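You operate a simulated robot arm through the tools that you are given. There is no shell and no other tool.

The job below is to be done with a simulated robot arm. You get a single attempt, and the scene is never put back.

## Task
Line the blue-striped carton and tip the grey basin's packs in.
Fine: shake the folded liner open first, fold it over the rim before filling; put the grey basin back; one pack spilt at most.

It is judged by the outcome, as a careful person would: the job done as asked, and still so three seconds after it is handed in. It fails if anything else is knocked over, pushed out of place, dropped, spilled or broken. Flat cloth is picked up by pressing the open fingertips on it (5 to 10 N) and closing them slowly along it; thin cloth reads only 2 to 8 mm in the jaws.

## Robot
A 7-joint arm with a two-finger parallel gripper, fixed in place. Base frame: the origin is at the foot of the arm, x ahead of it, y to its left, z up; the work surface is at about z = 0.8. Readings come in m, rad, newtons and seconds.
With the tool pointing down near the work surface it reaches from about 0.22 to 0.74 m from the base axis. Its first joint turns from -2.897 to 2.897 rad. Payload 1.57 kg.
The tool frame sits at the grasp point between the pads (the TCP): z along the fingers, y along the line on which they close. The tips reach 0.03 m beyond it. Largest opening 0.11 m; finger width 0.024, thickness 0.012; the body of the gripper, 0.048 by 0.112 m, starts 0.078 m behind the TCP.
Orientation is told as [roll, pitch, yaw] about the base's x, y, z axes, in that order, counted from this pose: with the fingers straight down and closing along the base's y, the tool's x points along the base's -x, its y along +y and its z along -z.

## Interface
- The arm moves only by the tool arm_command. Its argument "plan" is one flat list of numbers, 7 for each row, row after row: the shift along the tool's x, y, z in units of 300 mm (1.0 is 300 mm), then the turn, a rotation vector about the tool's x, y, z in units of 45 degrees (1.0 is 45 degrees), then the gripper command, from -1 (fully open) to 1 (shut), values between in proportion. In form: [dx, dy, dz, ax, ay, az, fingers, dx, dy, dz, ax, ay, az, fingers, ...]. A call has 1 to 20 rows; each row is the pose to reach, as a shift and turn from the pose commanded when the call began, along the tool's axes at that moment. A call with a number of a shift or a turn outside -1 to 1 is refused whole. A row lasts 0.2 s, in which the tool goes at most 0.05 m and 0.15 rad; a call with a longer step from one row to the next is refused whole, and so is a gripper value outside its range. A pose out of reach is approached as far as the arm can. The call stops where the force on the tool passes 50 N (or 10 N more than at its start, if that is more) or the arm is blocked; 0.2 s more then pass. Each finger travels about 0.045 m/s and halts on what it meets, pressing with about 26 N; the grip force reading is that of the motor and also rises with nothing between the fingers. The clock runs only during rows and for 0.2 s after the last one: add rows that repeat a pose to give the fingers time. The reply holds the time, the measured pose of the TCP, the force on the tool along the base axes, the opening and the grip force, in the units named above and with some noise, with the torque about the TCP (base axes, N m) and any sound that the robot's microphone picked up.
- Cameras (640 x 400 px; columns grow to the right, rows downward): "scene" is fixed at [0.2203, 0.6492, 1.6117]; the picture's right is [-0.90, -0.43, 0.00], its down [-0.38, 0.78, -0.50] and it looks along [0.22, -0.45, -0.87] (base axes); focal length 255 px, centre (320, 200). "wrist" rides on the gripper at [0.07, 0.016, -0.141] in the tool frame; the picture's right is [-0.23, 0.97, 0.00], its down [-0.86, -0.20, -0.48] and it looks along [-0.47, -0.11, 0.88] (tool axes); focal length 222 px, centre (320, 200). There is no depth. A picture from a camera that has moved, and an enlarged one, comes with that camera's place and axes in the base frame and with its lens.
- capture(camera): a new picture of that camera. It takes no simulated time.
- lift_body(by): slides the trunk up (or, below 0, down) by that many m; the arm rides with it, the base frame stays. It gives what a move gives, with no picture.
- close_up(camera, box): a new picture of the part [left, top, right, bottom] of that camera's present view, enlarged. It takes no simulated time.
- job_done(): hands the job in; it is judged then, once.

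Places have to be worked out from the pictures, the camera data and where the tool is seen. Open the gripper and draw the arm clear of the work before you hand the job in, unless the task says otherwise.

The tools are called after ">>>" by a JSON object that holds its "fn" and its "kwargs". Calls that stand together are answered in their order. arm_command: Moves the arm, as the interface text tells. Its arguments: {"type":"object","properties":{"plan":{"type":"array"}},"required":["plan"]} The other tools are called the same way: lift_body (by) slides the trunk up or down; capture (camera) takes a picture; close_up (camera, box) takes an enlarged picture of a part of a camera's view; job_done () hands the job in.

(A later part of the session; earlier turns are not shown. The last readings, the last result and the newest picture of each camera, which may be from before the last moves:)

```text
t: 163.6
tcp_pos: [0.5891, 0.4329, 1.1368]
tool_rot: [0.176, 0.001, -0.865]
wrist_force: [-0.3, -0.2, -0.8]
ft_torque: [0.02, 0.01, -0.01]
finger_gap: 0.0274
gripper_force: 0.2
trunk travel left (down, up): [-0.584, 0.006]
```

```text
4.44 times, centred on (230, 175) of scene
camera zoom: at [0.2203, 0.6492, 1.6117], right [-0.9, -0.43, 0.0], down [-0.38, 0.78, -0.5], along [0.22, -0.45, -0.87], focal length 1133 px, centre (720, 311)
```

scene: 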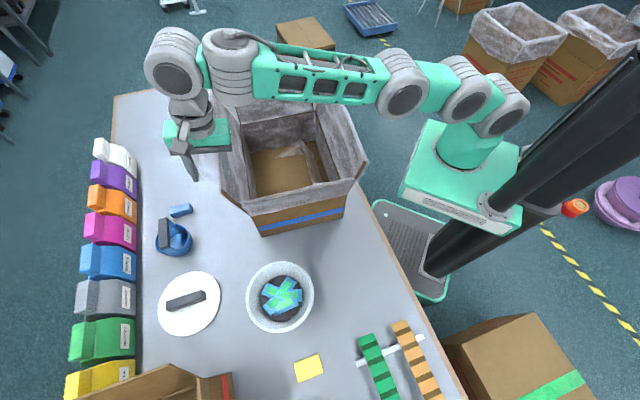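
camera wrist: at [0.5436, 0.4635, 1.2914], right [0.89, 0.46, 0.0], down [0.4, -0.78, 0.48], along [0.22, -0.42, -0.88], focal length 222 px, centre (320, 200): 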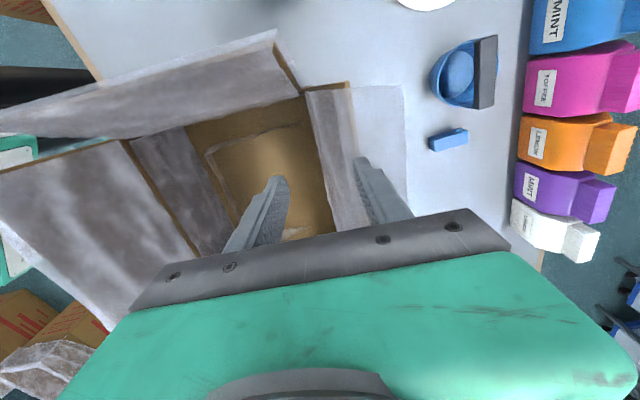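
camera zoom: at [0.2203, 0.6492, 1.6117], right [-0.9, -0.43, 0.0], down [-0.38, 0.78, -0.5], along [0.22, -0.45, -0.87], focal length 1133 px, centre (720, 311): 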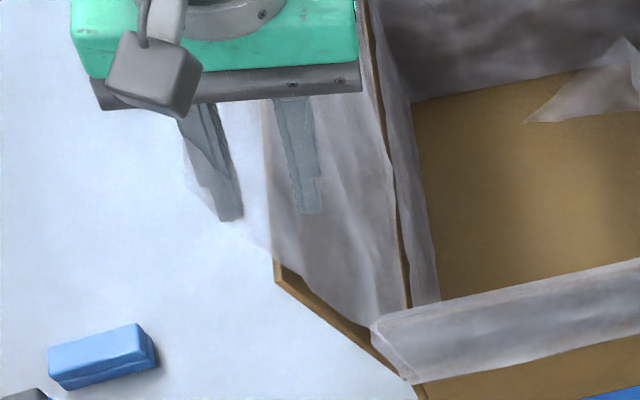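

The flap edge is now within 2 mm of the jaws' axis with the tips at about its level. I go down 10 mm more and close to about 11 mm.

>>> {"fn": "arm_command", "kwargs": {"plan": [0, 0, 0.02, 0, 0, 0, 0.5, 0, 0, 0.033, 0, 0, 0, 0.5, 0, 0, 0.033, 0, 0, 0, 0.6, 0, 0, 0.033, 0, 0, 0, 0.68, 0, 0, 0.033, 0, 0, 0, 0.74, 0, 0, 0.033, 0, 0, 0, 0.78, 0, 0, 0.033, 0, 0, 0, 0.78]}}

>>> {"fn": "close_up", "kwargs": {"camera": "wrist", "box": [260, 120, 380, 240]}}

>>> {"fn": "close_up", "kwargs": {"camera": "scene", "box": [180, 130, 280, 220]}}

```text
t: 165.2
tcp_pos: [0.5908, 0.4342, 1.126]
tool_rot: [0.178, 0.0, -0.864]
wrist_force: [0.0, 0.2, -0.1]
ft_torque: [-0.01, 0.02, 0.01]
finger_gap: 0.012
gripper_force: 0.1
trunk travel left (down, up): [-0.584, 0.006]
```

```text
3.33 times, centred on (320, 180) of wrist
camera zoom: at [0.5374, 0.4809, 1.2675], right [0.88, 0.45, 0.17], down [0.34, -0.83, 0.44], along [0.34, -0.32, -0.88], focal length 740 px, centre (320, 267)
```

zoom: 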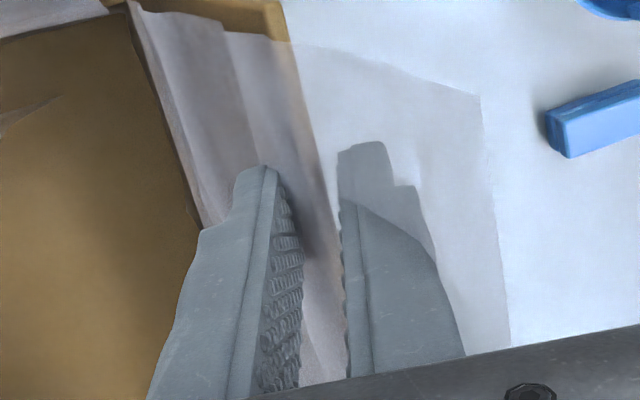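

```text
4.44 times, centred on (230, 175) of scene
camera zoom: at [0.2203, 0.6492, 1.6117], right [-0.9, -0.43, 0.0], down [-0.38, 0.78, -0.5], along [0.22, -0.45, -0.87], focal length 1133 px, centre (720, 311)
```

zoom: 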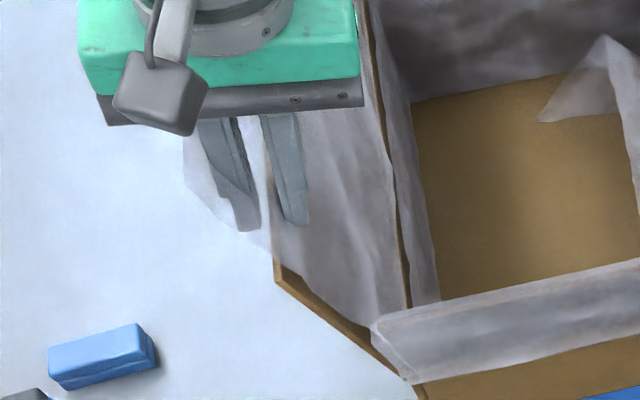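

The flap edge is between the two fingers. I close slowly to fold this last margin.

>>> {"fn": "arm_command", "kwargs": {"plan": [0, 0, 0, 0, 0, 0, 0.8, 0, 0, 0, 0, 0, 0, 0.82, 0, 0, 0, 0, 0, 0, 0.84, 0, 0, 0, 0, 0, 0, 0.86, 0, 0, 0, 0, 0, 0, 0.88, 0, 0, 0, 0, 0, 0, 0.9, 0, 0, 0, 0, 0, 0, 0.92, 0, 0, 0, 0, 0, 0, 0.94, 0, 0, 0, 0, 0, 0, 0.94]}}

>>> {"fn": "close_up", "kwargs": {"camera": "wrist", "box": [260, 120, 380, 240]}}

>>> {"fn": "close_up", "kwargs": {"camera": "scene", "box": [170, 60, 390, 250]}}

```text
t: 167.2
tcp_pos: [0.5904, 0.4328, 1.1261]
tool_rot: [0.177, 0.0, -0.862]
wrist_force: [-1.2, -2.1, 0.5]
ft_torque: [-0.03, 0.24, -0.12]
finger_gap: 0.0067
gripper_force: 26.0
trunk travel left (down, up): [-0.584, 0.006]
```

```text
3.33 times, centred on (320, 180) of wrist
camera zoom: at [0.5372, 0.4807, 1.2676], right [0.88, 0.45, 0.17], down [0.34, -0.83, 0.44], along [0.34, -0.32, -0.88], focal length 740 px, centre (320, 267)
```

zoom: 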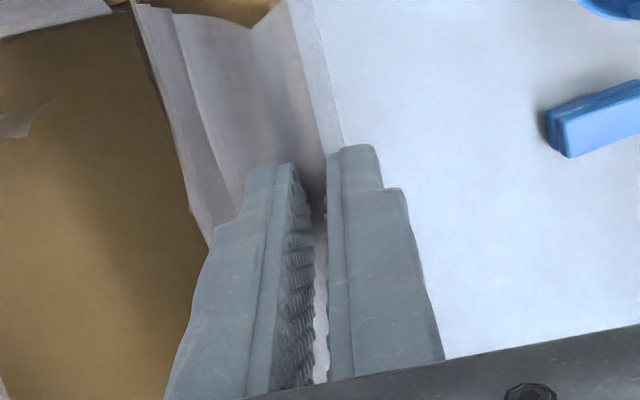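

```text
2.11 times, centred on (280, 155) of scene
camera zoom: at [0.2203, 0.6492, 1.6117], right [-0.9, -0.43, 0.0], down [-0.38, 0.78, -0.5], along [0.22, -0.45, -0.87], focal length 536 px, centre (404, 295)
```

zoom: 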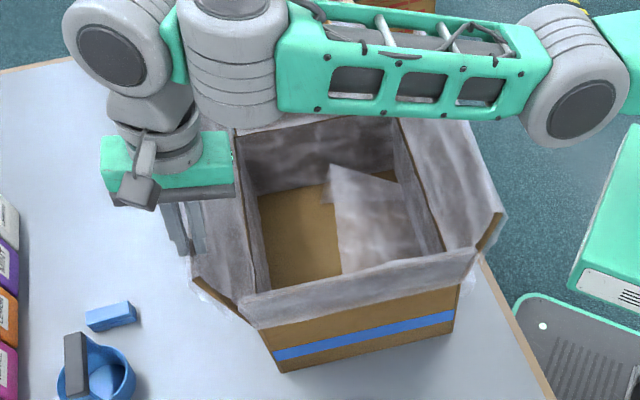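

The left margin is folded over too, so all four sides are cuffed. A piece of the film inside the carton has changed shape, so I release, withdraw and look inside.

>>> {"fn": "arm_command", "kwargs": {"plan": [0, 0, 0, 0, 0, 0, 0.8, 0, 0, 0, 0, 0, 0, 0.6, 0, 0, 0, 0, 0, 0, 0.4, 0, 0, -0.03, 0, 0, 0, 0.3, 0, 0, -0.08, 0, 0, 0, 0.3, 0, 0, -0.12, 0, 0, 0, 0.3, 0, -0.03, -0.14, 0, 0, 0, 0.3, 0, -0.08, -0.16, 0, 0, 0, 0.3, 0, -0.14, -0.16, 0, 0, 0, 0.3, 0, -0.22, -0.18, 0, 0, 0, 0.3, 0, -0.32, -0.2, 0, 0, 0, 0.3]}}

>>> {"fn": "capture", "kwargs": {"camera": "wrist"}}

>>> {"fn": "capture", "kwargs": {"camera": "scene"}}

```text
t: 169.6
tcp_pos: [0.5106, 0.3655, 1.1686]
tool_rot: [0.177, -0.001, -0.865]
wrist_force: [0.6, -0.2, -0.1]
ft_torque: [0.04, 0.0, 0.0]
finger_gap: 0.0384
gripper_force: 0.1
trunk travel left (down, up): [-0.584, 0.006]
```

```text
taken
camera wrist: at [0.4573, 0.4123, 1.3092], right [0.88, 0.45, 0.17], down [0.34, -0.83, 0.44], along [0.34, -0.32, -0.88], focal length 222 px, centre (320, 200)
```

wrist: 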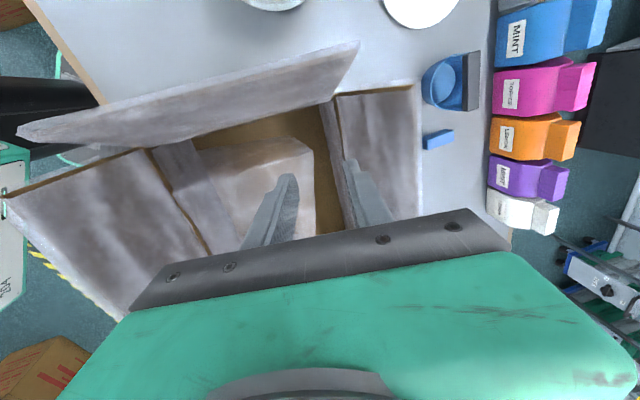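

```text
taken
```

scene: 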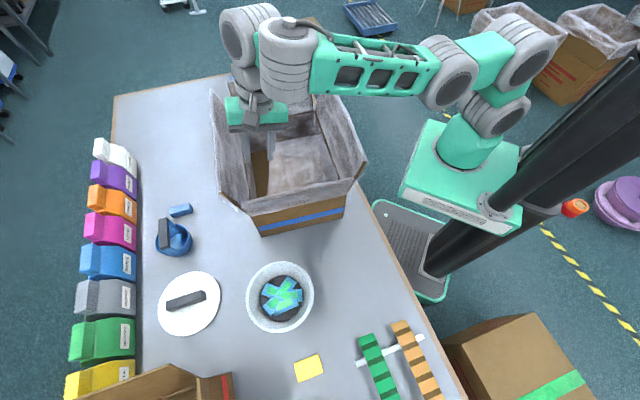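

I look closely inside the carton, because the leftover sleeve of film seems to be tilting over.

>>> {"fn": "close_up", "kwargs": {"camera": "scene", "box": [200, 70, 380, 240]}}

>>> {"fn": "close_up", "kwargs": {"camera": "wrist", "box": [100, 60, 420, 260]}}

```text
2.35 times, centred on (290, 155) of scene
camera zoom: at [0.2203, 0.6492, 1.6117], right [-0.9, -0.43, 0.0], down [-0.38, 0.78, -0.5], along [0.22, -0.45, -0.87], focal length 600 px, centre (391, 306)
```

zoom: 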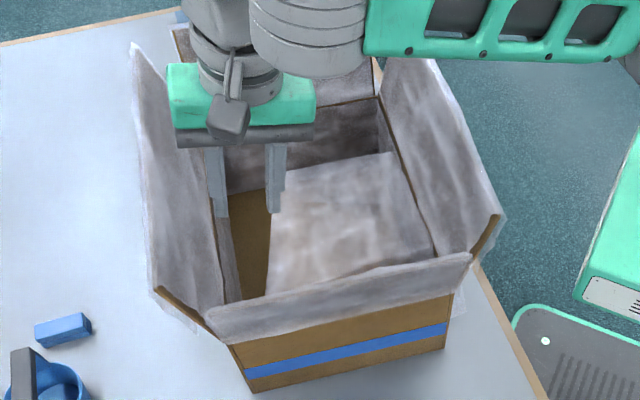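

```text
2.00 times, centred on (260, 160) of wrist
camera zoom: at [0.4573, 0.4123, 1.3092], right [0.88, 0.45, 0.17], down [0.34, -0.83, 0.44], along [0.34, -0.32, -0.88], focal length 444 px, centre (440, 280)
```

zoom: 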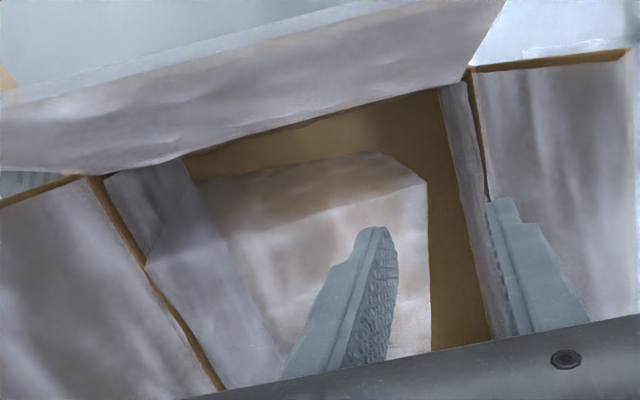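

The leftover sleeve has rolled onto its side on the carton floor. I move the arm clear so I can see the whole carton properly before going on.

>>> {"fn": "arm_command", "kwargs": {"plan": [0, 0, -0.1, 0.08, 0, 0, 0, 0, 0, -0.2, 0.16, 0, 0, 0, 0, 0, -0.28, 0.2222, 0, 0, 0, 0.1, -0.02, -0.28, 0.2222, 0, 0, 0, 0.22, -0.04, -0.28, 0.2222, 0, 0, 0, 0.36, -0.06, -0.28, 0.2222, 0, 0, 0, 0.5, -0.08, -0.28, 0.2222, 0, 0, 0, 0.5, -0.08, -0.28, 0.2222, 0, 0, 0]}}

>>> {"fn": "capture", "kwargs": {"camera": "scene"}}

>>> {"fn": "close_up", "kwargs": {"camera": "scene", "box": [190, 60, 390, 250]}}

>>> {"fn": "capture", "kwargs": {"camera": "wrist"}}

```text
t: 171.4
tcp_pos: [0.3849, 0.4552, 1.2468]
tool_rot: [0.002, 0.0, -0.864]
wrist_force: [0.2, 0.2, -0.2]
ft_torque: [-0.01, 0.0, 0.01]
finger_gap: 0.055
gripper_force: 0.1
trunk travel left (down, up): [-0.584, 0.006]
```

```text
taken
```

scene: 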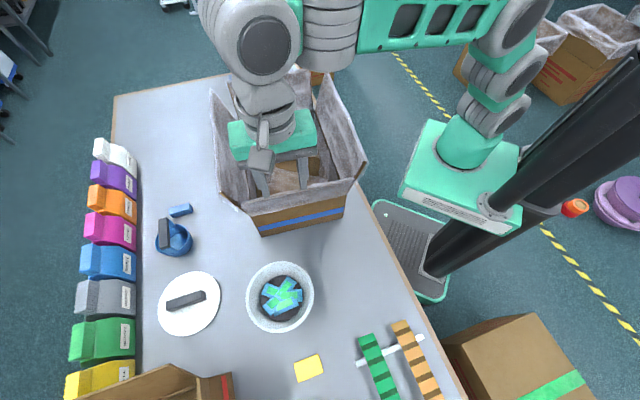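

```text
2.11 times, centred on (290, 155) of scene
camera zoom: at [0.2203, 0.6492, 1.6117], right [-0.9, -0.43, 0.0], down [-0.38, 0.78, -0.5], along [0.22, -0.45, -0.87], focal length 536 px, centre (383, 295)
```

zoom: 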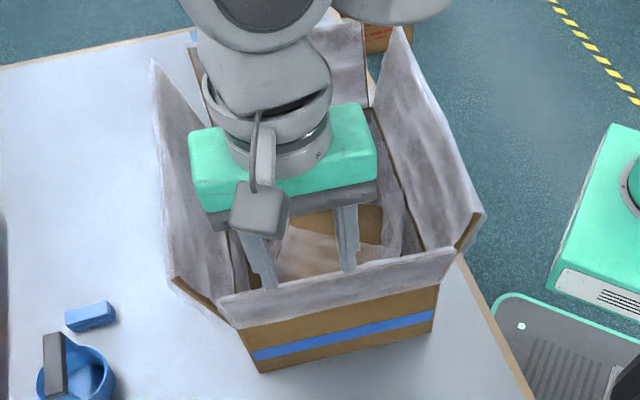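

```text
taken
camera wrist: at [0.35, 0.5186, 1.3875], right [0.89, 0.46, 0.0], down [0.4, -0.78, 0.48], along [0.22, -0.42, -0.88], focal length 222 px, centre (320, 200)
```

wrist: 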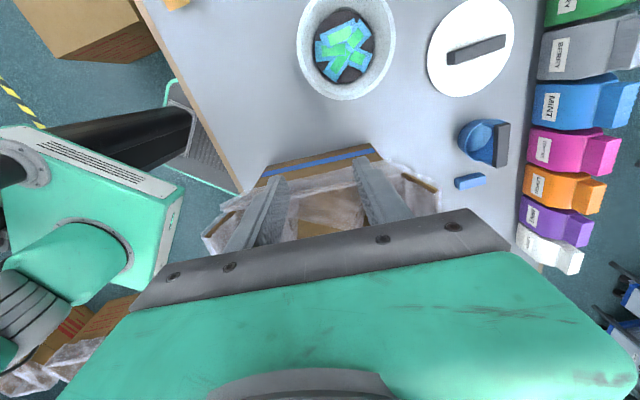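

The arm still blocks the view, so I pull it back toward the robot's side.

>>> {"fn": "arm_command", "kwargs": {"plan": [0.05, -0.15, 0, 0, 0, 0, 0, 0.1, -0.3, 0, 0, 0, 0, 0, 0.15, -0.45, 0, 0, 0, 0, 0, 0.2, -0.6, 0, 0, 0, 0, 0, 0.2, -0.75, 0, 0, 0, 0, 0, 0.2, -0.8, 0, 0, 0, 0, 0]}}

>>> {"fn": "capture", "kwargs": {"camera": "scene"}}

>>> {"fn": "close_up", "kwargs": {"camera": "scene", "box": [190, 60, 390, 250]}}

```text
t: 172.8
tcp_pos: [0.1615, 0.3438, 1.247]
tool_rot: [0.003, 0.0, -0.866]
wrist_force: [-0.3, 0.1, 0.3]
ft_torque: [0.01, -0.01, 0.0]
finger_gap: 0.0551
gripper_force: 0.0
trunk travel left (down, up): [-0.584, 0.006]
```

```text
taken
```

scene: 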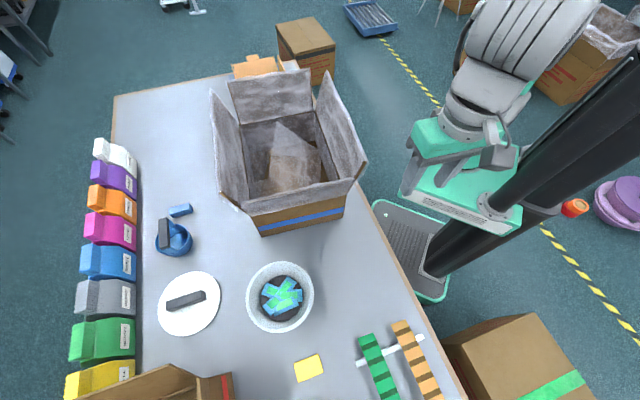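

```text
2.11 times, centred on (290, 155) of scene
camera zoom: at [0.2203, 0.6492, 1.6117], right [-0.9, -0.43, 0.0], down [-0.38, 0.78, -0.5], along [0.22, -0.45, -0.87], focal length 536 px, centre (383, 295)
```

zoom: 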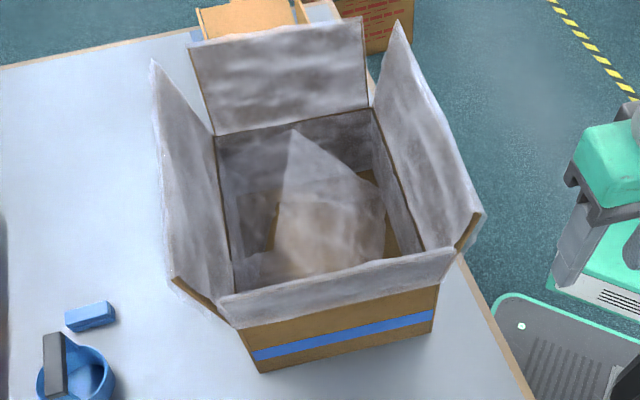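

The sleeve piece inside has changed again between pictures. I wait two seconds with the arm still, to see whether it is moving by itself.

>>> {"fn": "arm_command", "kwargs": {"plan": [0, 0, 0, 0, 0, 0, 0, 0, 0, 0, 0, 0, 0, 0, 0, 0, 0, 0, 0, 0, 0, 0, 0, 0, 0, 0, 0, 0, 0, 0, 0, 0, 0, 0, 0, 0, 0, 0, 0, 0, 0, 0, 0, 0, 0, 0, 0, 0, 0, 0, 0, 0, 0, 0, 0, 0, 0, 0, 0, 0, 0, 0, 0]}}

>>> {"fn": "close_up", "kwargs": {"camera": "scene", "box": [190, 60, 390, 250]}}

```text
t: 174.8
tcp_pos: [0.1616, 0.345, 1.2455]
tool_rot: [0.002, -0.001, -0.864]
wrist_force: [0.0, 0.1, 0.0]
ft_torque: [0.0, -0.01, 0.0]
finger_gap: 0.0551
gripper_force: 0.0
trunk travel left (down, up): [-0.584, 0.006]
```

```text
2.11 times, centred on (290, 155) of scene
camera zoom: at [0.2203, 0.6492, 1.6117], right [-0.9, -0.43, 0.0], down [-0.38, 0.78, -0.5], along [0.22, -0.45, -0.87], focal length 536 px, centre (383, 295)
```

zoom: 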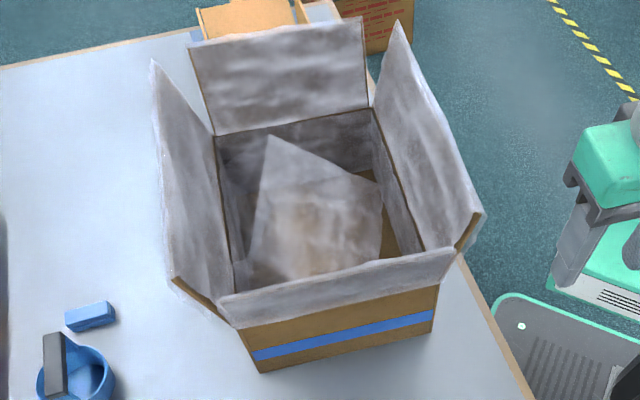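

The leftover sleeve keeps drifting slowly on its own and carries no weight; the lining and the four cuffs themselves stay put. I go on to the basin without delay: move above its robot-side rim with the jaws set to close across the wall.

>>> {"fn": "arm_command", "kwargs": {"plan": [0.0095, 0.1283, 0, 0, 0, -0.062, -0.2, 0.019, 0.2567, 0, 0, 0, -0.124, -0.4, 0.0285, 0.385, 0, 0, 0, -0.187, -0.6, 0.038, 0.5133, 0, 0, 0, -0.249, -0.6, 0.0475, 0.6417, 0, 0, 0, -0.311, -0.6, 0.057, 0.77, 0, 0, 0, -0.373, -0.6, 0.057, 0.77, 0.16, 0, 0, -0.373, -0.6, 0.057, 0.77, 0.32, 0, 0, -0.373, -0.6, 0.057, 0.77, 0.48, 0, 0, -0.373, -0.6, 0.057, 0.77, 0.6, 0, 0, -0.373, -0.6, 0.057, 0.77, 0.6, 0, 0, -0.373, -0.6]}}

>>> {"fn": "capture", "kwargs": {"camera": "wrist"}}

>>> {"fn": "capture", "kwargs": {"camera": "scene"}}

```text
t: 177.2
tcp_pos: [0.3287, 0.5074, 1.0666]
tool_rot: [0.003, 0.001, -0.571]
wrist_force: [-0.3, 0.6, 0.0]
ft_torque: [-0.02, 0.01, 0.0]
finger_gap: 0.0881
gripper_force: 0.0
trunk travel left (down, up): [-0.584, 0.006]
```

```text
taken
camera wrist: at [0.2768, 0.5586, 1.207], right [0.72, 0.7, 0.0], down [0.61, -0.63, 0.48], along [0.33, -0.34, -0.88], focal length 222 px, centre (320, 200)
```

wrist: 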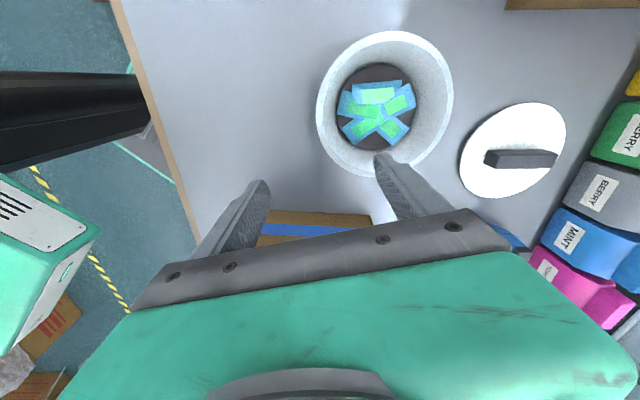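

```text
taken
```

scene: 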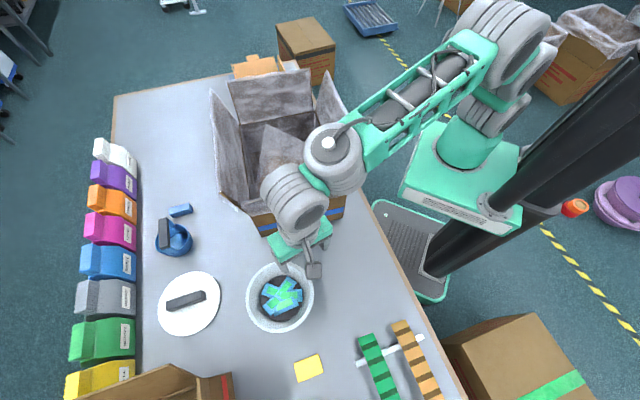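

The whole basin shows in the wrist view. I enlarge it and the scene view to work out its rim height and centre.

>>> {"fn": "close_up", "kwargs": {"camera": "wrist", "box": [300, 20, 480, 190]}}

>>> {"fn": "close_up", "kwargs": {"camera": "scene", "box": [230, 250, 330, 340]}}

```text
2.35 times, centred on (390, 105) of wrist
camera zoom: at [0.2768, 0.5586, 1.207], right [0.72, 0.7, 0.0], down [0.61, -0.63, 0.48], along [0.33, -0.34, -0.88], focal length 523 px, centre (155, 424)
```

zoom: 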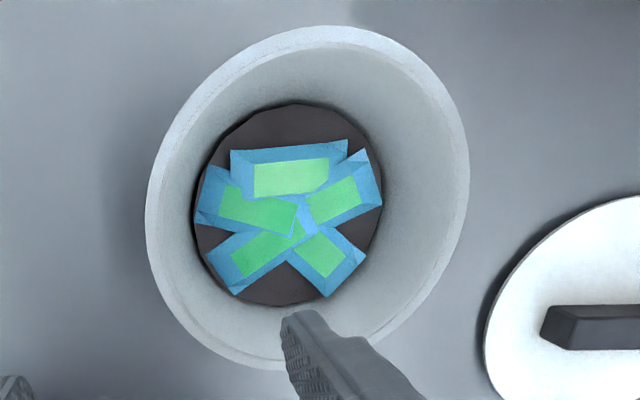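

```text
4.44 times, centred on (280, 295) of scene
camera zoom: at [0.2203, 0.6492, 1.6117], right [-0.9, -0.43, 0.0], down [-0.38, 0.78, -0.5], along [0.22, -0.45, -0.87], focal length 1133 px, centre (498, -222)
```

zoom: 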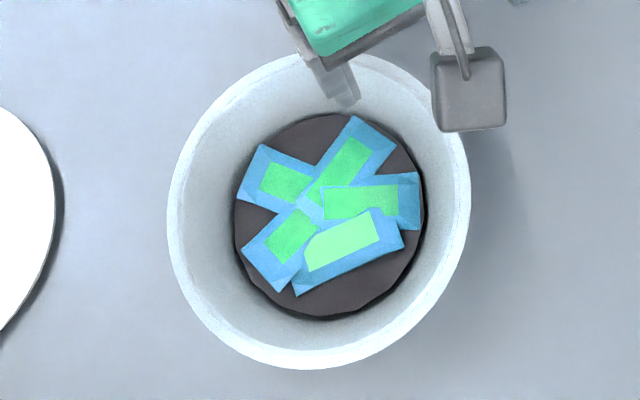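

I put the basin's centre at about (0.37, 0.592), rim radius ≈ 0.09 and rim height ≈ 0.88, with walls sloping inwards. I tilt 15° to follow the wall and come down to just above the near rim.

>>> {"fn": "arm_command", "kwargs": {"plan": [0.01, -0.012, 0.1, -0.08, 0, 0, -0.6, 0.02, -0.024, 0.2, -0.16, 0, 0, -0.6, 0.03, -0.036, 0.3, -0.25, 0, 0, -0.5, 0.037, -0.042, 0.397, -0.333, 0, 0, -0.3, 0.037, -0.042, 0.397, -0.333, 0, 0, -0.3]}}

>>> {"fn": "capture", "kwargs": {"camera": "wrist"}}

>>> {"fn": "close_up", "kwargs": {"camera": "scene", "box": [230, 220, 350, 340]}}

```text
t: 178.4
tcp_pos: [0.3115, 0.5032, 0.9483]
tool_rot: [0.265, 0.0, -0.572]
wrist_force: [-0.2, 0.6, -0.1]
ft_torque: [0.0, 0.0, 0.0]
finger_gap: 0.0713
gripper_force: 0.0
trunk travel left (down, up): [-0.584, 0.006]
```

```text
taken
camera wrist: at [0.2405, 0.5232, 1.0873], right [0.7, 0.67, 0.25], down [0.55, -0.73, 0.41], along [0.46, -0.15, -0.88], focal length 222 px, centre (320, 200)
```

wrist: 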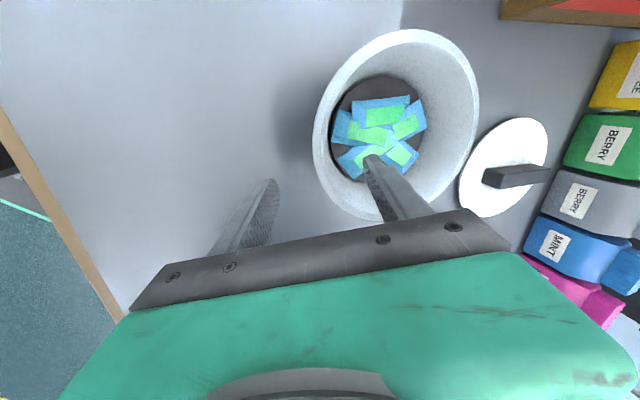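

```text
3.33 times, centred on (290, 280) of scene
camera zoom: at [0.2203, 0.6492, 1.6117], right [-0.9, -0.43, 0.0], down [-0.38, 0.78, -0.5], along [0.22, -0.45, -0.87], focal length 850 px, centre (420, -67)
```

zoom: 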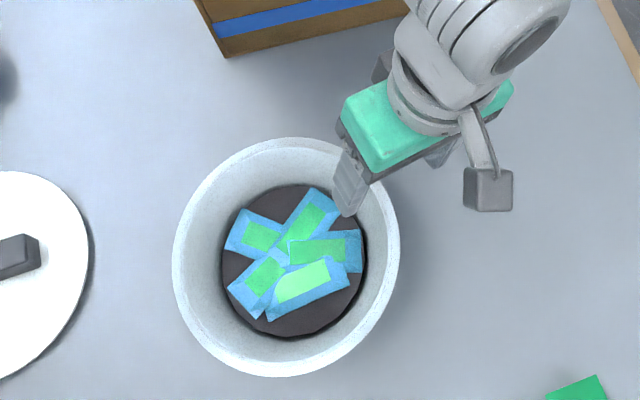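

The rim wall is about 8 mm further along the closing direction than the jaws' axis. I correct that and go 35 mm down, then check again before straddling the wall.

>>> {"fn": "arm_command", "kwargs": {"plan": [0.015, 0.028, 0, 0, 0, 0, -0.3, 0.015, 0.028, 0.05, 0, 0, 0, -0.3, 0.015, 0.028, 0.117, 0, 0, 0, -0.3, 0.015, 0.028, 0.117, 0, 0, 0, -0.3]}}

>>> {"fn": "close_up", "kwargs": {"camera": "wrist", "box": [240, 80, 440, 240]}}

>>> {"fn": "close_up", "kwargs": {"camera": "scene", "box": [230, 220, 350, 340]}}

```text
t: 179.4
tcp_pos: [0.3177, 0.5197, 0.9163]
tool_rot: [0.263, -0.002, -0.57]
wrist_force: [0.1, 0.4, -0.6]
ft_torque: [0.0, 0.0, -0.03]
finger_gap: 0.0714
gripper_force: 0.1
trunk travel left (down, up): [-0.584, 0.006]
```

```text
2.50 times, centred on (340, 160) of wrist
camera zoom: at [0.2461, 0.5402, 1.056], right [0.7, 0.67, 0.25], down [0.55, -0.73, 0.41], along [0.46, -0.15, -0.88], focal length 555 px, centre (270, 300)
```

zoom: 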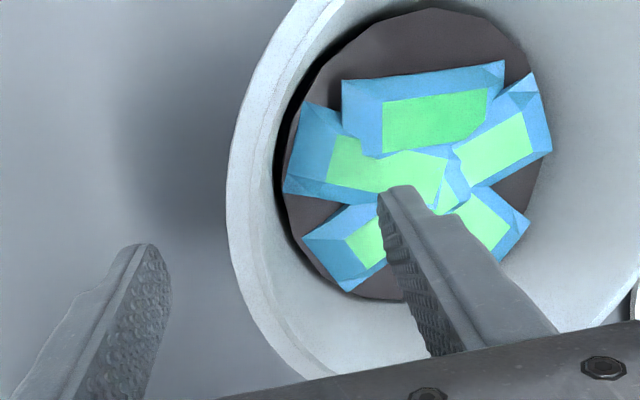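

```text
3.33 times, centred on (290, 280) of scene
camera zoom: at [0.2203, 0.6492, 1.6117], right [-0.9, -0.43, 0.0], down [-0.38, 0.78, -0.5], along [0.22, -0.45, -0.87], focal length 850 px, centre (420, -67)
```

zoom: 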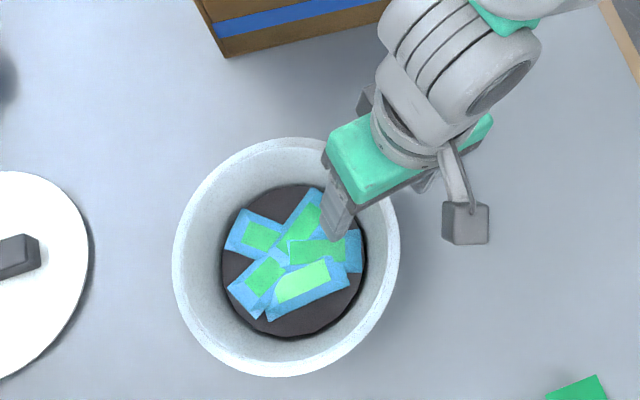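

Combining three views puts the near rim at z ≈ 0.912, so the fingers already straddle the wall by about 25 mm. I go 4 mm deeper and close slowly.

>>> {"fn": "arm_command", "kwargs": {"plan": [0, 0, 0.014, 0, 0, 0, -0.2, 0, 0, 0.014, 0, 0, 0, 0, 0, 0, 0.014, 0, 0, 0, 0.2, 0, 0, 0.014, 0, 0, 0, 0.4, 0, 0, 0.014, 0, 0, 0, 0.5, 0, 0, 0.014, 0, 0, 0, 0.6, 0, 0, 0.014, 0, 0, 0, 0.65, 0, 0, 0.014, 0, 0, 0, 0.7, 0, 0, 0.014, 0, 0, 0, 0.75, 0, 0, 0.014, 0, 0, 0, 0.75]}}

>>> {"fn": "close_up", "kwargs": {"camera": "wrist", "box": [240, 80, 440, 240]}}

```text
t: 181.6
tcp_pos: [0.3178, 0.521, 0.9123]
tool_rot: [0.261, 0.0, -0.571]
wrist_force: [0.8, -0.6, -0.3]
ft_torque: [0.02, -0.01, 0.0]
finger_gap: 0.0136
gripper_force: 0.0
trunk travel left (down, up): [-0.584, 0.006]
```

```text
2.50 times, centred on (340, 160) of wrist
camera zoom: at [0.2464, 0.5408, 1.0522], right [0.7, 0.67, 0.25], down [0.55, -0.73, 0.41], along [0.46, -0.15, -0.88], focal length 555 px, centre (270, 300)
```

zoom: 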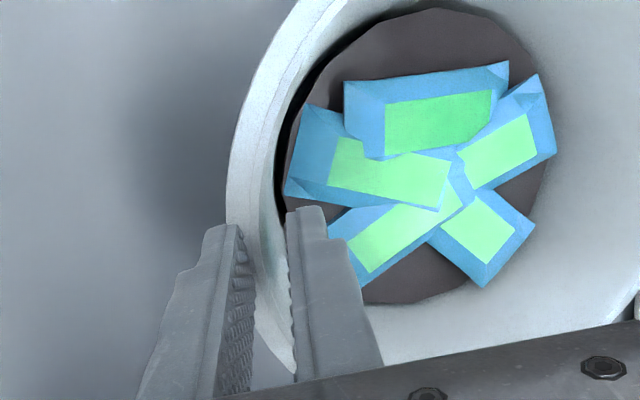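

The basin wall is between the fingers at 13.6 mm, not yet touched. I close onto it.

>>> {"fn": "arm_command", "kwargs": {"plan": [0, 0, 0, 0, 0, 0, 0.79, 0, 0, 0, 0, 0, 0, 0.83, 0, 0, 0, 0, 0, 0, 0.87, 0, 0, 0, 0, 0, 0, 0.9, 0, 0, 0, 0, 0, 0, 0.95, 0, 0, 0, 0, 0, 0, 1, 0, 0, 0, 0, 0, 0, 1, 0, 0, 0, 0, 0, 0, 1]}}

>>> {"fn": "close_up", "kwargs": {"camera": "wrist", "box": [240, 80, 440, 240]}}

>>> {"fn": "close_up", "kwargs": {"camera": "scene", "box": [230, 220, 350, 340]}}

```text
t: 183.4
tcp_pos: [0.3179, 0.5223, 0.9119]
tool_rot: [0.265, -0.002, -0.572]
wrist_force: [-0.3, 1.4, 0.5]
ft_torque: [0.14, -0.1, 0.19]
finger_gap: 0.0069
gripper_force: 25.5
trunk travel left (down, up): [-0.584, 0.006]
```

```text
2.50 times, centred on (340, 160) of wrist
camera zoom: at [0.2463, 0.541, 1.0523], right [0.7, 0.67, 0.25], down [0.55, -0.73, 0.41], along [0.46, -0.15, -0.88], focal length 555 px, centre (270, 300)
```

zoom: 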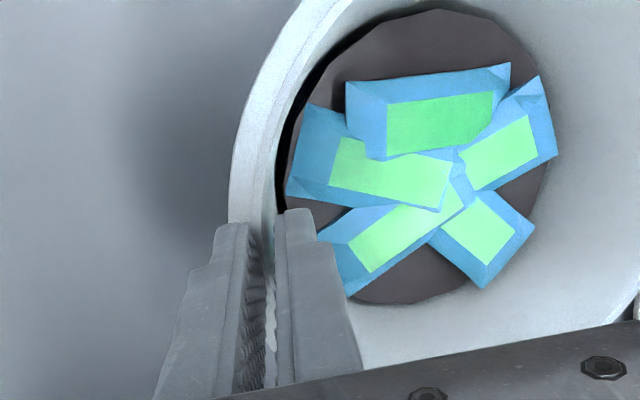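

```text
3.33 times, centred on (290, 280) of scene
camera zoom: at [0.2203, 0.6492, 1.6117], right [-0.9, -0.43, 0.0], down [-0.38, 0.78, -0.5], along [0.22, -0.45, -0.87], focal length 850 px, centre (420, -67)
```

zoom: 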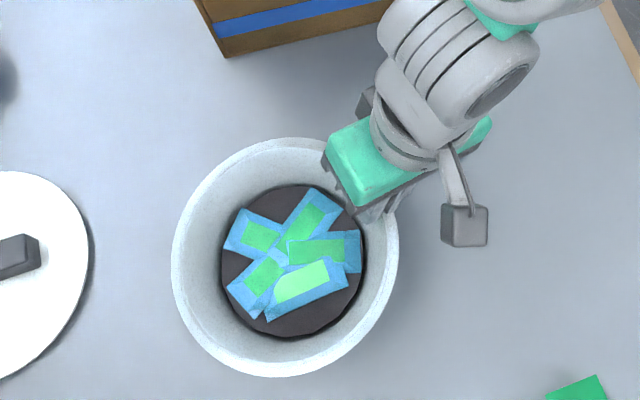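

The wall is held (6.9 mm, 25.5 N). I lift straight up slowly by 3 cm and check that it stays level.

>>> {"fn": "arm_command", "kwargs": {"plan": [0, 0.0044, -0.016, 0, 0, 0, 1, 0, 0.0087, -0.032, 0, 0, 0, 1, 0, 0.0131, -0.0483, 0, 0, 0, 1, 0, 0.0175, -0.0643, 0, 0, 0, 1, 0, 0.0218, -0.0804, 0, 0, 0, 1, 0, 0.0262, -0.0965, 0, 0, 0, 1, 0, 0.0262, -0.0965, 0, 0, 0, 1]}}

>>> {"fn": "capture", "kwargs": {"camera": "wrist"}}

>>> {"fn": "close_up", "kwargs": {"camera": "scene", "box": [230, 220, 350, 340]}}

```text
t: 185.0
tcp_pos: [0.3179, 0.5202, 0.9413]
tool_rot: [0.262, 0.001, -0.571]
wrist_force: [-0.4, -0.6, -4.2]
ft_torque: [-0.22, 0.19, 0.0]
finger_gap: 0.0067
gripper_force: 25.9
trunk travel left (down, up): [-0.584, 0.006]
```

```text
taken
camera wrist: at [0.2462, 0.5411, 1.0815], right [0.7, 0.67, 0.25], down [0.55, -0.73, 0.41], along [0.46, -0.15, -0.88], focal length 222 px, centre (320, 200)
```

wrist: 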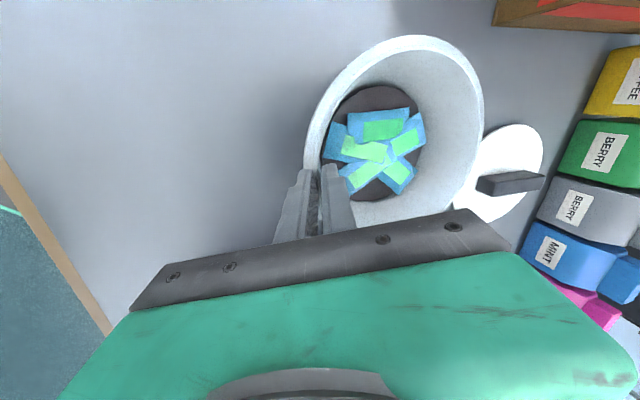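

```text
3.33 times, centred on (290, 280) of scene
camera zoom: at [0.2203, 0.6492, 1.6117], right [-0.9, -0.43, 0.0], down [-0.38, 0.78, -0.5], along [0.22, -0.45, -0.87], focal length 850 px, centre (420, -67)
```

zoom: 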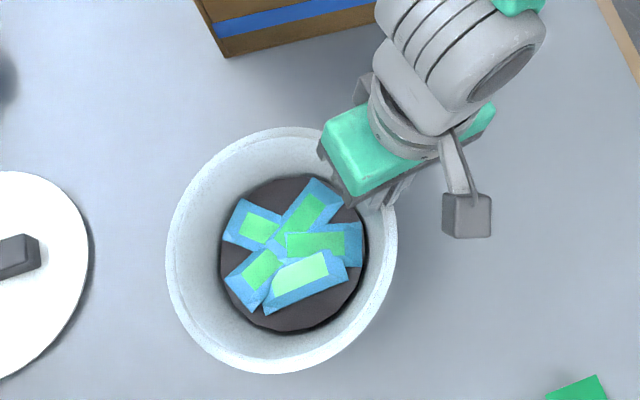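

The basin lifts cleanly and level (about 0.43 kg with the packs). I raise it to about z = 1.28 so its underside clears the carton flaps.

>>> {"fn": "arm_command", "kwargs": {"plan": [0, 0.0131, -0.0483, 0, 0, 0, 1, 0, 0.0306, -0.1126, 0, 0, 0, 1, 0, 0.048, -0.177, 0, 0, 0, 1, 0, 0.0655, -0.2413, 0, 0, 0, 1, 0, 0.083, -0.3056, 0, 0, 0, 1, 0, 0.1004, -0.37, 0, 0, 0, 1, 0, 0.1179, -0.4343, 0, 0, 0, 1, 0, 0.1353, -0.4987, 0, 0, 0, 1, 0, 0.1528, -0.563, 0, 0, 0, 1, 0, 0.1703, -0.6273, 0, 0, 0, 1, 0, 0.1877, -0.6917, 0, 0, 0, 1, 0, 0.2052, -0.756, 0, 0, 0, 1, 0, 0.2226, -0.8204, 0, 0, 0, 1, 0, 0.2401, -0.8847, 0, 0, 0, 1, 0, 0.2576, -0.949, 0, 0, 0, 1, 0, 0.2619, -0.9651, 0, 0, 0, 1]}}

>>> {"fn": "capture", "kwargs": {"camera": "scene"}}

>>> {"fn": "capture", "kwargs": {"camera": "wrist"}}

```text
t: 188.4
tcp_pos: [0.3175, 0.5217, 1.2423]
tool_rot: [0.264, 0.0, -0.569]
wrist_force: [-0.1, 0.0, -3.1]
ft_torque: [-0.24, 0.19, 0.01]
finger_gap: 0.0067
gripper_force: 25.7
trunk travel left (down, up): [-0.584, 0.006]
```

```text
taken
```

scene: 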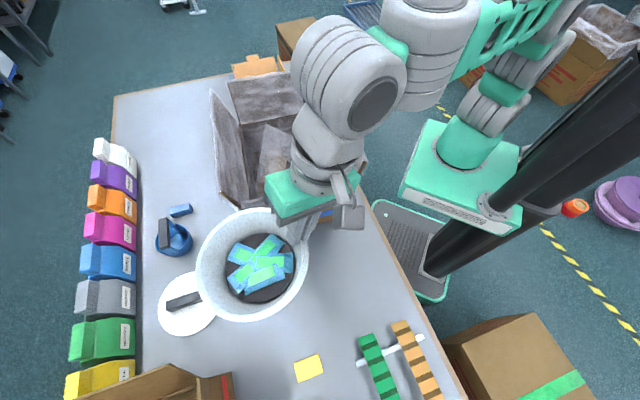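

```text
taken
camera wrist: at [0.2463, 0.5419, 1.3823], right [0.7, 0.67, 0.25], down [0.55, -0.73, 0.41], along [0.46, -0.15, -0.88], focal length 222 px, centre (320, 200)
```

wrist: 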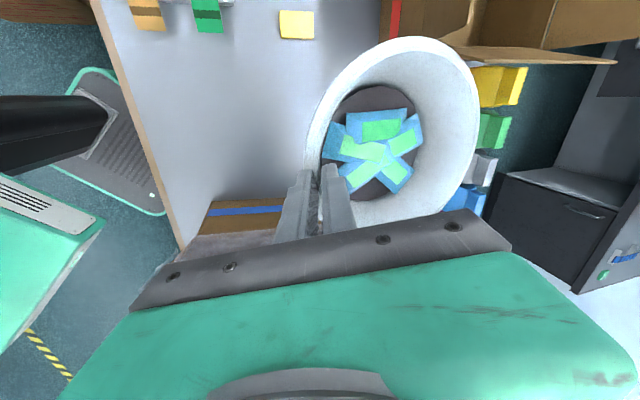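

Held steady. I carry it over the carton while turning about the vertical, keeping it level, in the first of two moves.

>>> {"fn": "arm_command", "kwargs": {"plan": [-0.04, -0.0082, -0.02, 0, 0.0106, -0.039, 1, -0.11, -0.0235, -0.04, 0, 0.03, -0.11, 1, -0.19, -0.04, -0.06, 0, 0.052, -0.192, 1, -0.27, -0.057, -0.08, 0, 0.074, -0.274, 1, -0.35, -0.074, -0.1, 0, 0.096, -0.355, 1, -0.43, -0.091, -0.115, 0, 0.118, -0.436, 1, -0.51, -0.108, -0.13, 0, 0.14, -0.517, 1, -0.59, -0.125, -0.145, 0, 0.162, -0.598, 1, -0.67, -0.142, -0.16, 0, 0.184, -0.68, 1, -0.74, -0.157, -0.17, 0, 0.203, -0.75, 1, -0.7737, -0.1643, -0.1757, 0, 0.2116, -0.783, 1]}}

>>> {"fn": "capture", "kwargs": {"camera": "scene"}}

>>> {"fn": "capture", "kwargs": {"camera": "wrist"}}

```text
t: 190.8
tcp_pos: [0.4643, 0.3362, 1.2577]
tool_rot: [0.263, 0.001, 0.066]
wrist_force: [0.0, -0.4, -3.4]
ft_torque: [-0.26, 0.01, 0.0]
finger_gap: 0.0064
gripper_force: 25.7
out of reach, approached as far as the arm can: row 9, 10, 11
trunk travel left (down, up): [-0.584, 0.006]
```

```text
taken
```

scene: 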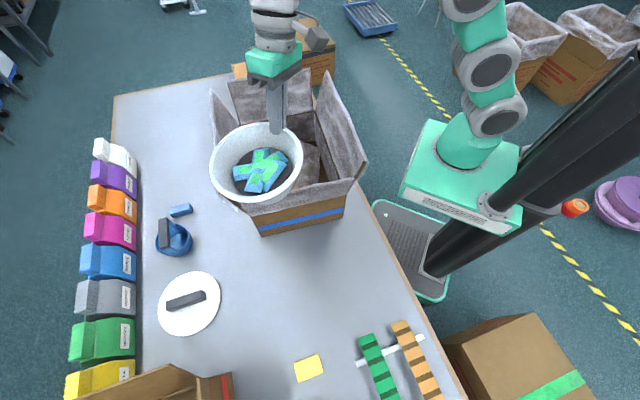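

```text
taken
camera wrist: at [0.3945, 0.31, 1.3965], right [0.17, 0.95, 0.25], down [0.87, -0.26, 0.41], along [0.46, 0.15, -0.88], focal length 222 px, centre (320, 200)
```

wrist: 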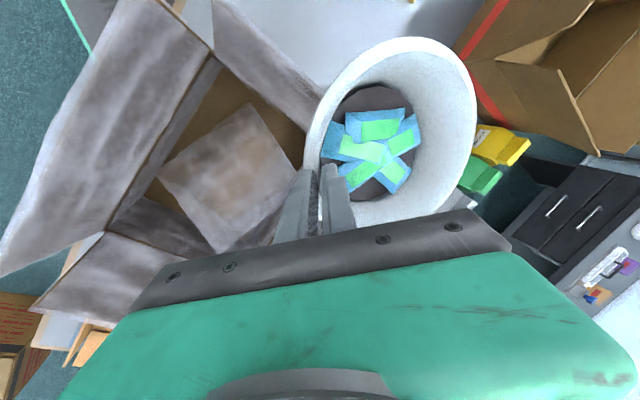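

It stopped about 2 cm short on reach, but the basin is level and safe. Pitching the tool a little outward eases the wrist, so I tip the basin only 25°, too little for the packs to move out.

>>> {"fn": "arm_command", "kwargs": {"plan": [0, 0, 0, 0, -0.06, -0.016, 1, 0, 0, 0, 0, -0.15, -0.041, 1, 0, 0, 0, 0, -0.25, -0.068, 1, 0, 0, 0, 0, -0.35, -0.095, 1, 0, 0, 0, 0, -0.45, -0.122, 1, 0, 0, 0, 0, -0.5364, -0.145, 1, 0, 0, 0, 0, -0.5364, -0.145, 1]}}

>>> {"fn": "capture", "kwargs": {"camera": "wrist"}}

>>> {"fn": "capture", "kwargs": {"camera": "scene"}}

```text
t: 192.4
tcp_pos: [0.4637, 0.3367, 1.256]
tool_rot: [0.261, -0.436, 0.068]
wrist_force: [-0.2, 0.3, -3.3]
ft_torque: [-0.32, 0.14, -0.01]
finger_gap: 0.0057
gripper_force: 26.1
out of reach, approached as far as the arm can: row 1
trunk travel left (down, up): [-0.584, 0.006]
```

```text
taken
camera wrist: at [0.3418, 0.3078, 1.3532], right [0.04, 0.95, 0.32], down [0.62, -0.28, 0.73], along [0.78, 0.17, -0.6], focal length 222 px, centre (320, 200)
```

wrist: 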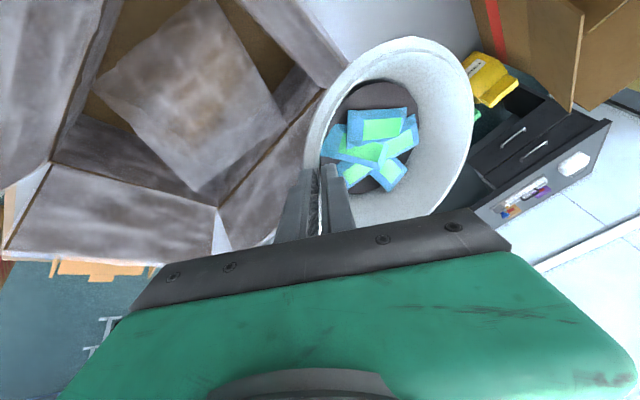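

```text
taken
```

scene: 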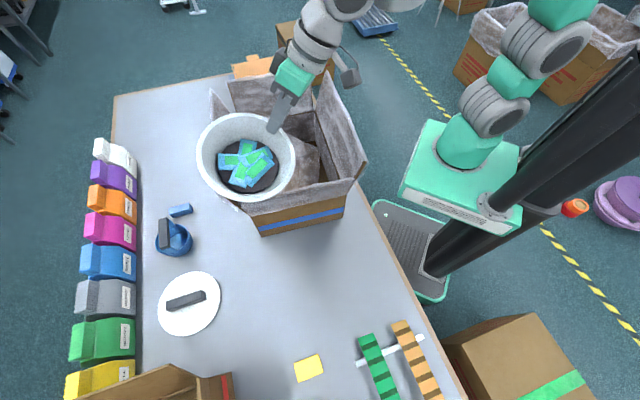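

The pitch works and the grip is steady at 5.7 mm. I now turn another 36° about the vertical while moving further over the carton.

>>> {"fn": "arm_command", "kwargs": {"plan": [-0.02, -0.022, 0, -0.024, 0.0135, -0.05, 1, -0.05, -0.055, 0, -0.06, 0.0335, -0.124, 1, -0.08, -0.09, 0, -0.098, 0.055, -0.203, 1, -0.115, -0.125, 0, -0.137, 0.0767, -0.284, 1, -0.15, -0.16, 0, -0.176, 0.0985, -0.3645, 1, -0.18, -0.195, 0, -0.215, 0.1203, -0.445, 1, -0.21, -0.23, 0, -0.254, 0.142, -0.526, 1, -0.24, -0.265, 0, -0.29, 0.1623, -0.6, 1, -0.27, -0.295, 0, -0.32, 0.179, -0.6625, 1, -0.2923, -0.3217, 0.001, -0.3437, 0.1923, -0.7116, 1, -0.2923, -0.3217, 0.001, -0.3437, 0.1923, -0.7116, 1]}}

>>> {"fn": "capture", "kwargs": {"camera": "wrist"}}

>>> {"fn": "capture", "kwargs": {"camera": "scene"}}

```text
t: 194.8
tcp_pos: [0.5596, 0.2494, 1.2702]
tool_rot: [0.264, -0.434, 0.704]
wrist_force: [0.0, -0.1, -4.8]
ft_torque: [-0.32, -0.05, -0.01]
finger_gap: 0.0054
gripper_force: 25.4
trunk travel left (down, up): [-0.584, 0.006]
```

```text
taken
camera wrist: at [0.4791, 0.1548, 1.3677], right [-0.53, 0.78, 0.33], down [0.66, 0.15, 0.73], along [0.52, 0.61, -0.6], focal length 222 px, centre (320, 200)
```

wrist: 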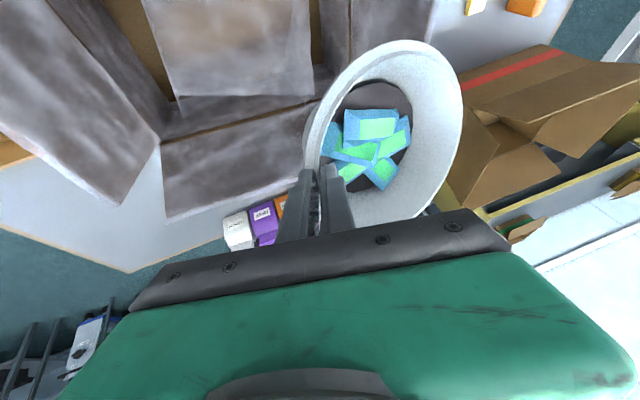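

```text
taken
```

scene: 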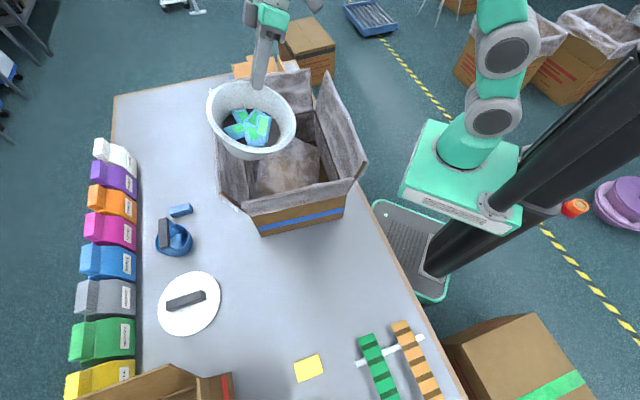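

It follows well, though the basin sags a little in the grip, so I won't dawdle. I tip to about 50°, still held by the walls, and move it fully over the middle of the carton.

>>> {"fn": "arm_command", "kwargs": {"plan": [0, 0, 0, 0, -0.08, -0.0217, 1, 0, 0, 0, 0, -0.18, -0.0488, 1, 0, 0, 0, 0, -0.28, -0.076, 1, 0, 0, 0, 0, -0.38, -0.103, 1, 0, 0, 0, 0, -0.47, -0.1274, 1, 0, 0, 0, 0, -0.5364, -0.145, 1]}}

>>> {"fn": "capture", "kwargs": {"camera": "wrist"}}

>>> {"fn": "capture", "kwargs": {"camera": "scene"}}

```text
t: 196.2
tcp_pos: [0.5602, 0.2497, 1.2703]
tool_rot: [0.263, -0.873, 0.706]
wrist_force: [0.3, 0.0, -3.4]
ft_torque: [-0.34, 0.07, -0.04]
finger_gap: 0.0054
gripper_force: 25.4
trunk travel left (down, up): [-0.584, 0.006]
```

```text
taken
camera wrist: at [0.4564, 0.1349, 1.3066], right [-0.65, 0.69, 0.34], down [0.38, -0.09, 0.92], along [0.66, 0.72, -0.21], focal length 222 px, centre (320, 200)
```

wrist: 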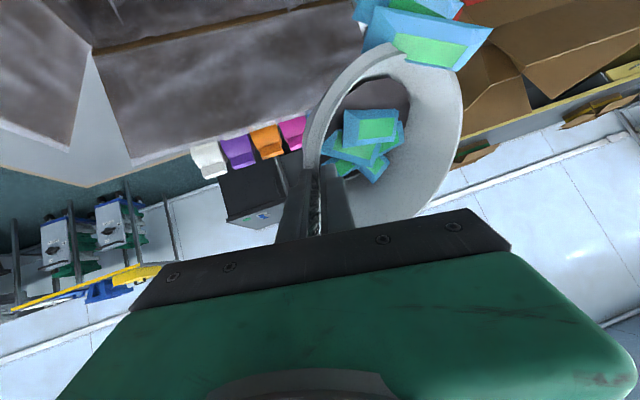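

```text
taken
```

scene: 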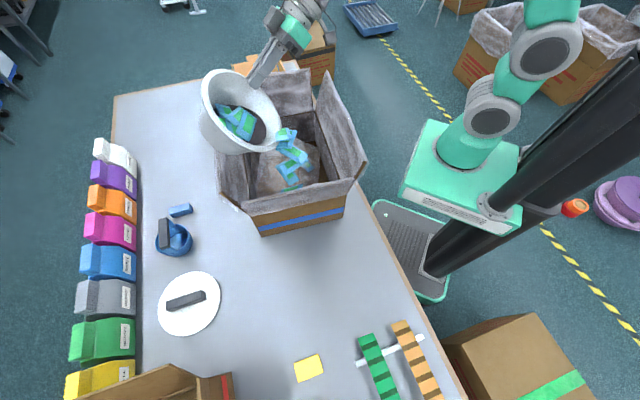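

Packs have already begun to slide out at 50°, and they are falling inside the carton. I keep tipping while easing toward the carton's middle so the rest drop in centrally.

>>> {"fn": "arm_command", "kwargs": {"plan": [0, 0, 0, 0, 0, 0, 1, -0.008, -0.02, 0.003, 0, -0.08, -0.022, 1, -0.016, -0.05, 0.006, 0, -0.2, -0.054, 1, -0.026, -0.08, 0.009, 0, -0.33, -0.089, 1, -0.036, -0.11, 0.012, 0, -0.46, -0.124, 1, -0.046, -0.145, 0.015, 0, -0.6, -0.162, 1, -0.056, -0.18, 0.018, 0, -0.73, -0.197, 1, -0.064, -0.213, 0.022, 0, -0.86, -0.232, 1, -0.064, -0.213, 0.022, 0, -0.966, -0.261, 1]}}

>>> {"fn": "capture", "kwargs": {"camera": "scene"}}

>>> {"fn": "capture", "kwargs": {"camera": "wrist"}}

```text
t: 198.2
tcp_pos: [0.6225, 0.2237, 1.2708]
tool_rot: [-2.866, -1.482, -2.45]
wrist_force: [0.7, 0.6, -0.3]
ft_torque: [-0.05, -0.02, 0.0]
finger_gap: 0.0042
gripper_force: 25.0
trunk travel left (down, up): [-0.584, 0.006]
```

```text
taken
```

scene: 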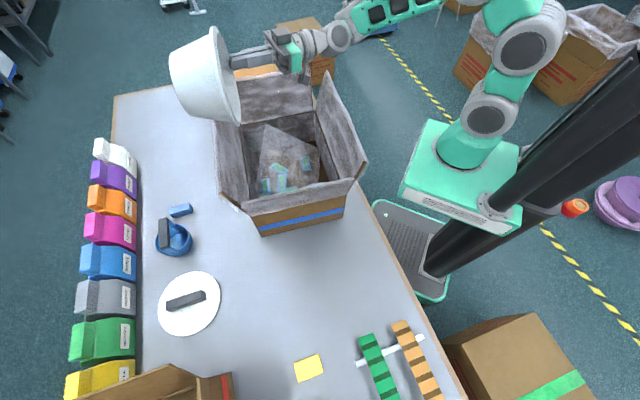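

```text
taken
camera wrist: at [0.5325, 0.1206, 1.1873], right [-0.82, 0.54, 0.2], down [-0.16, -0.55, 0.82], along [0.55, 0.63, 0.54], focal length 222 px, centre (320, 200)
```

wrist: 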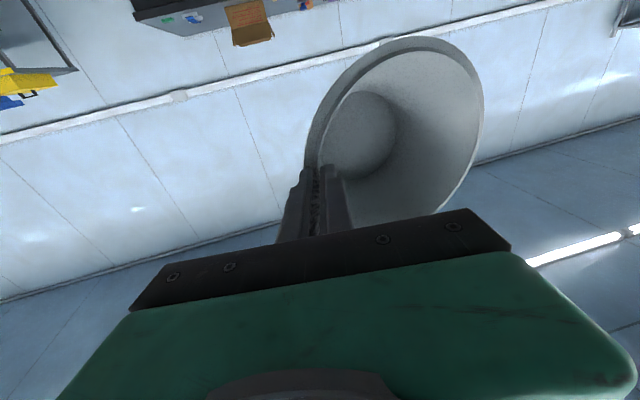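

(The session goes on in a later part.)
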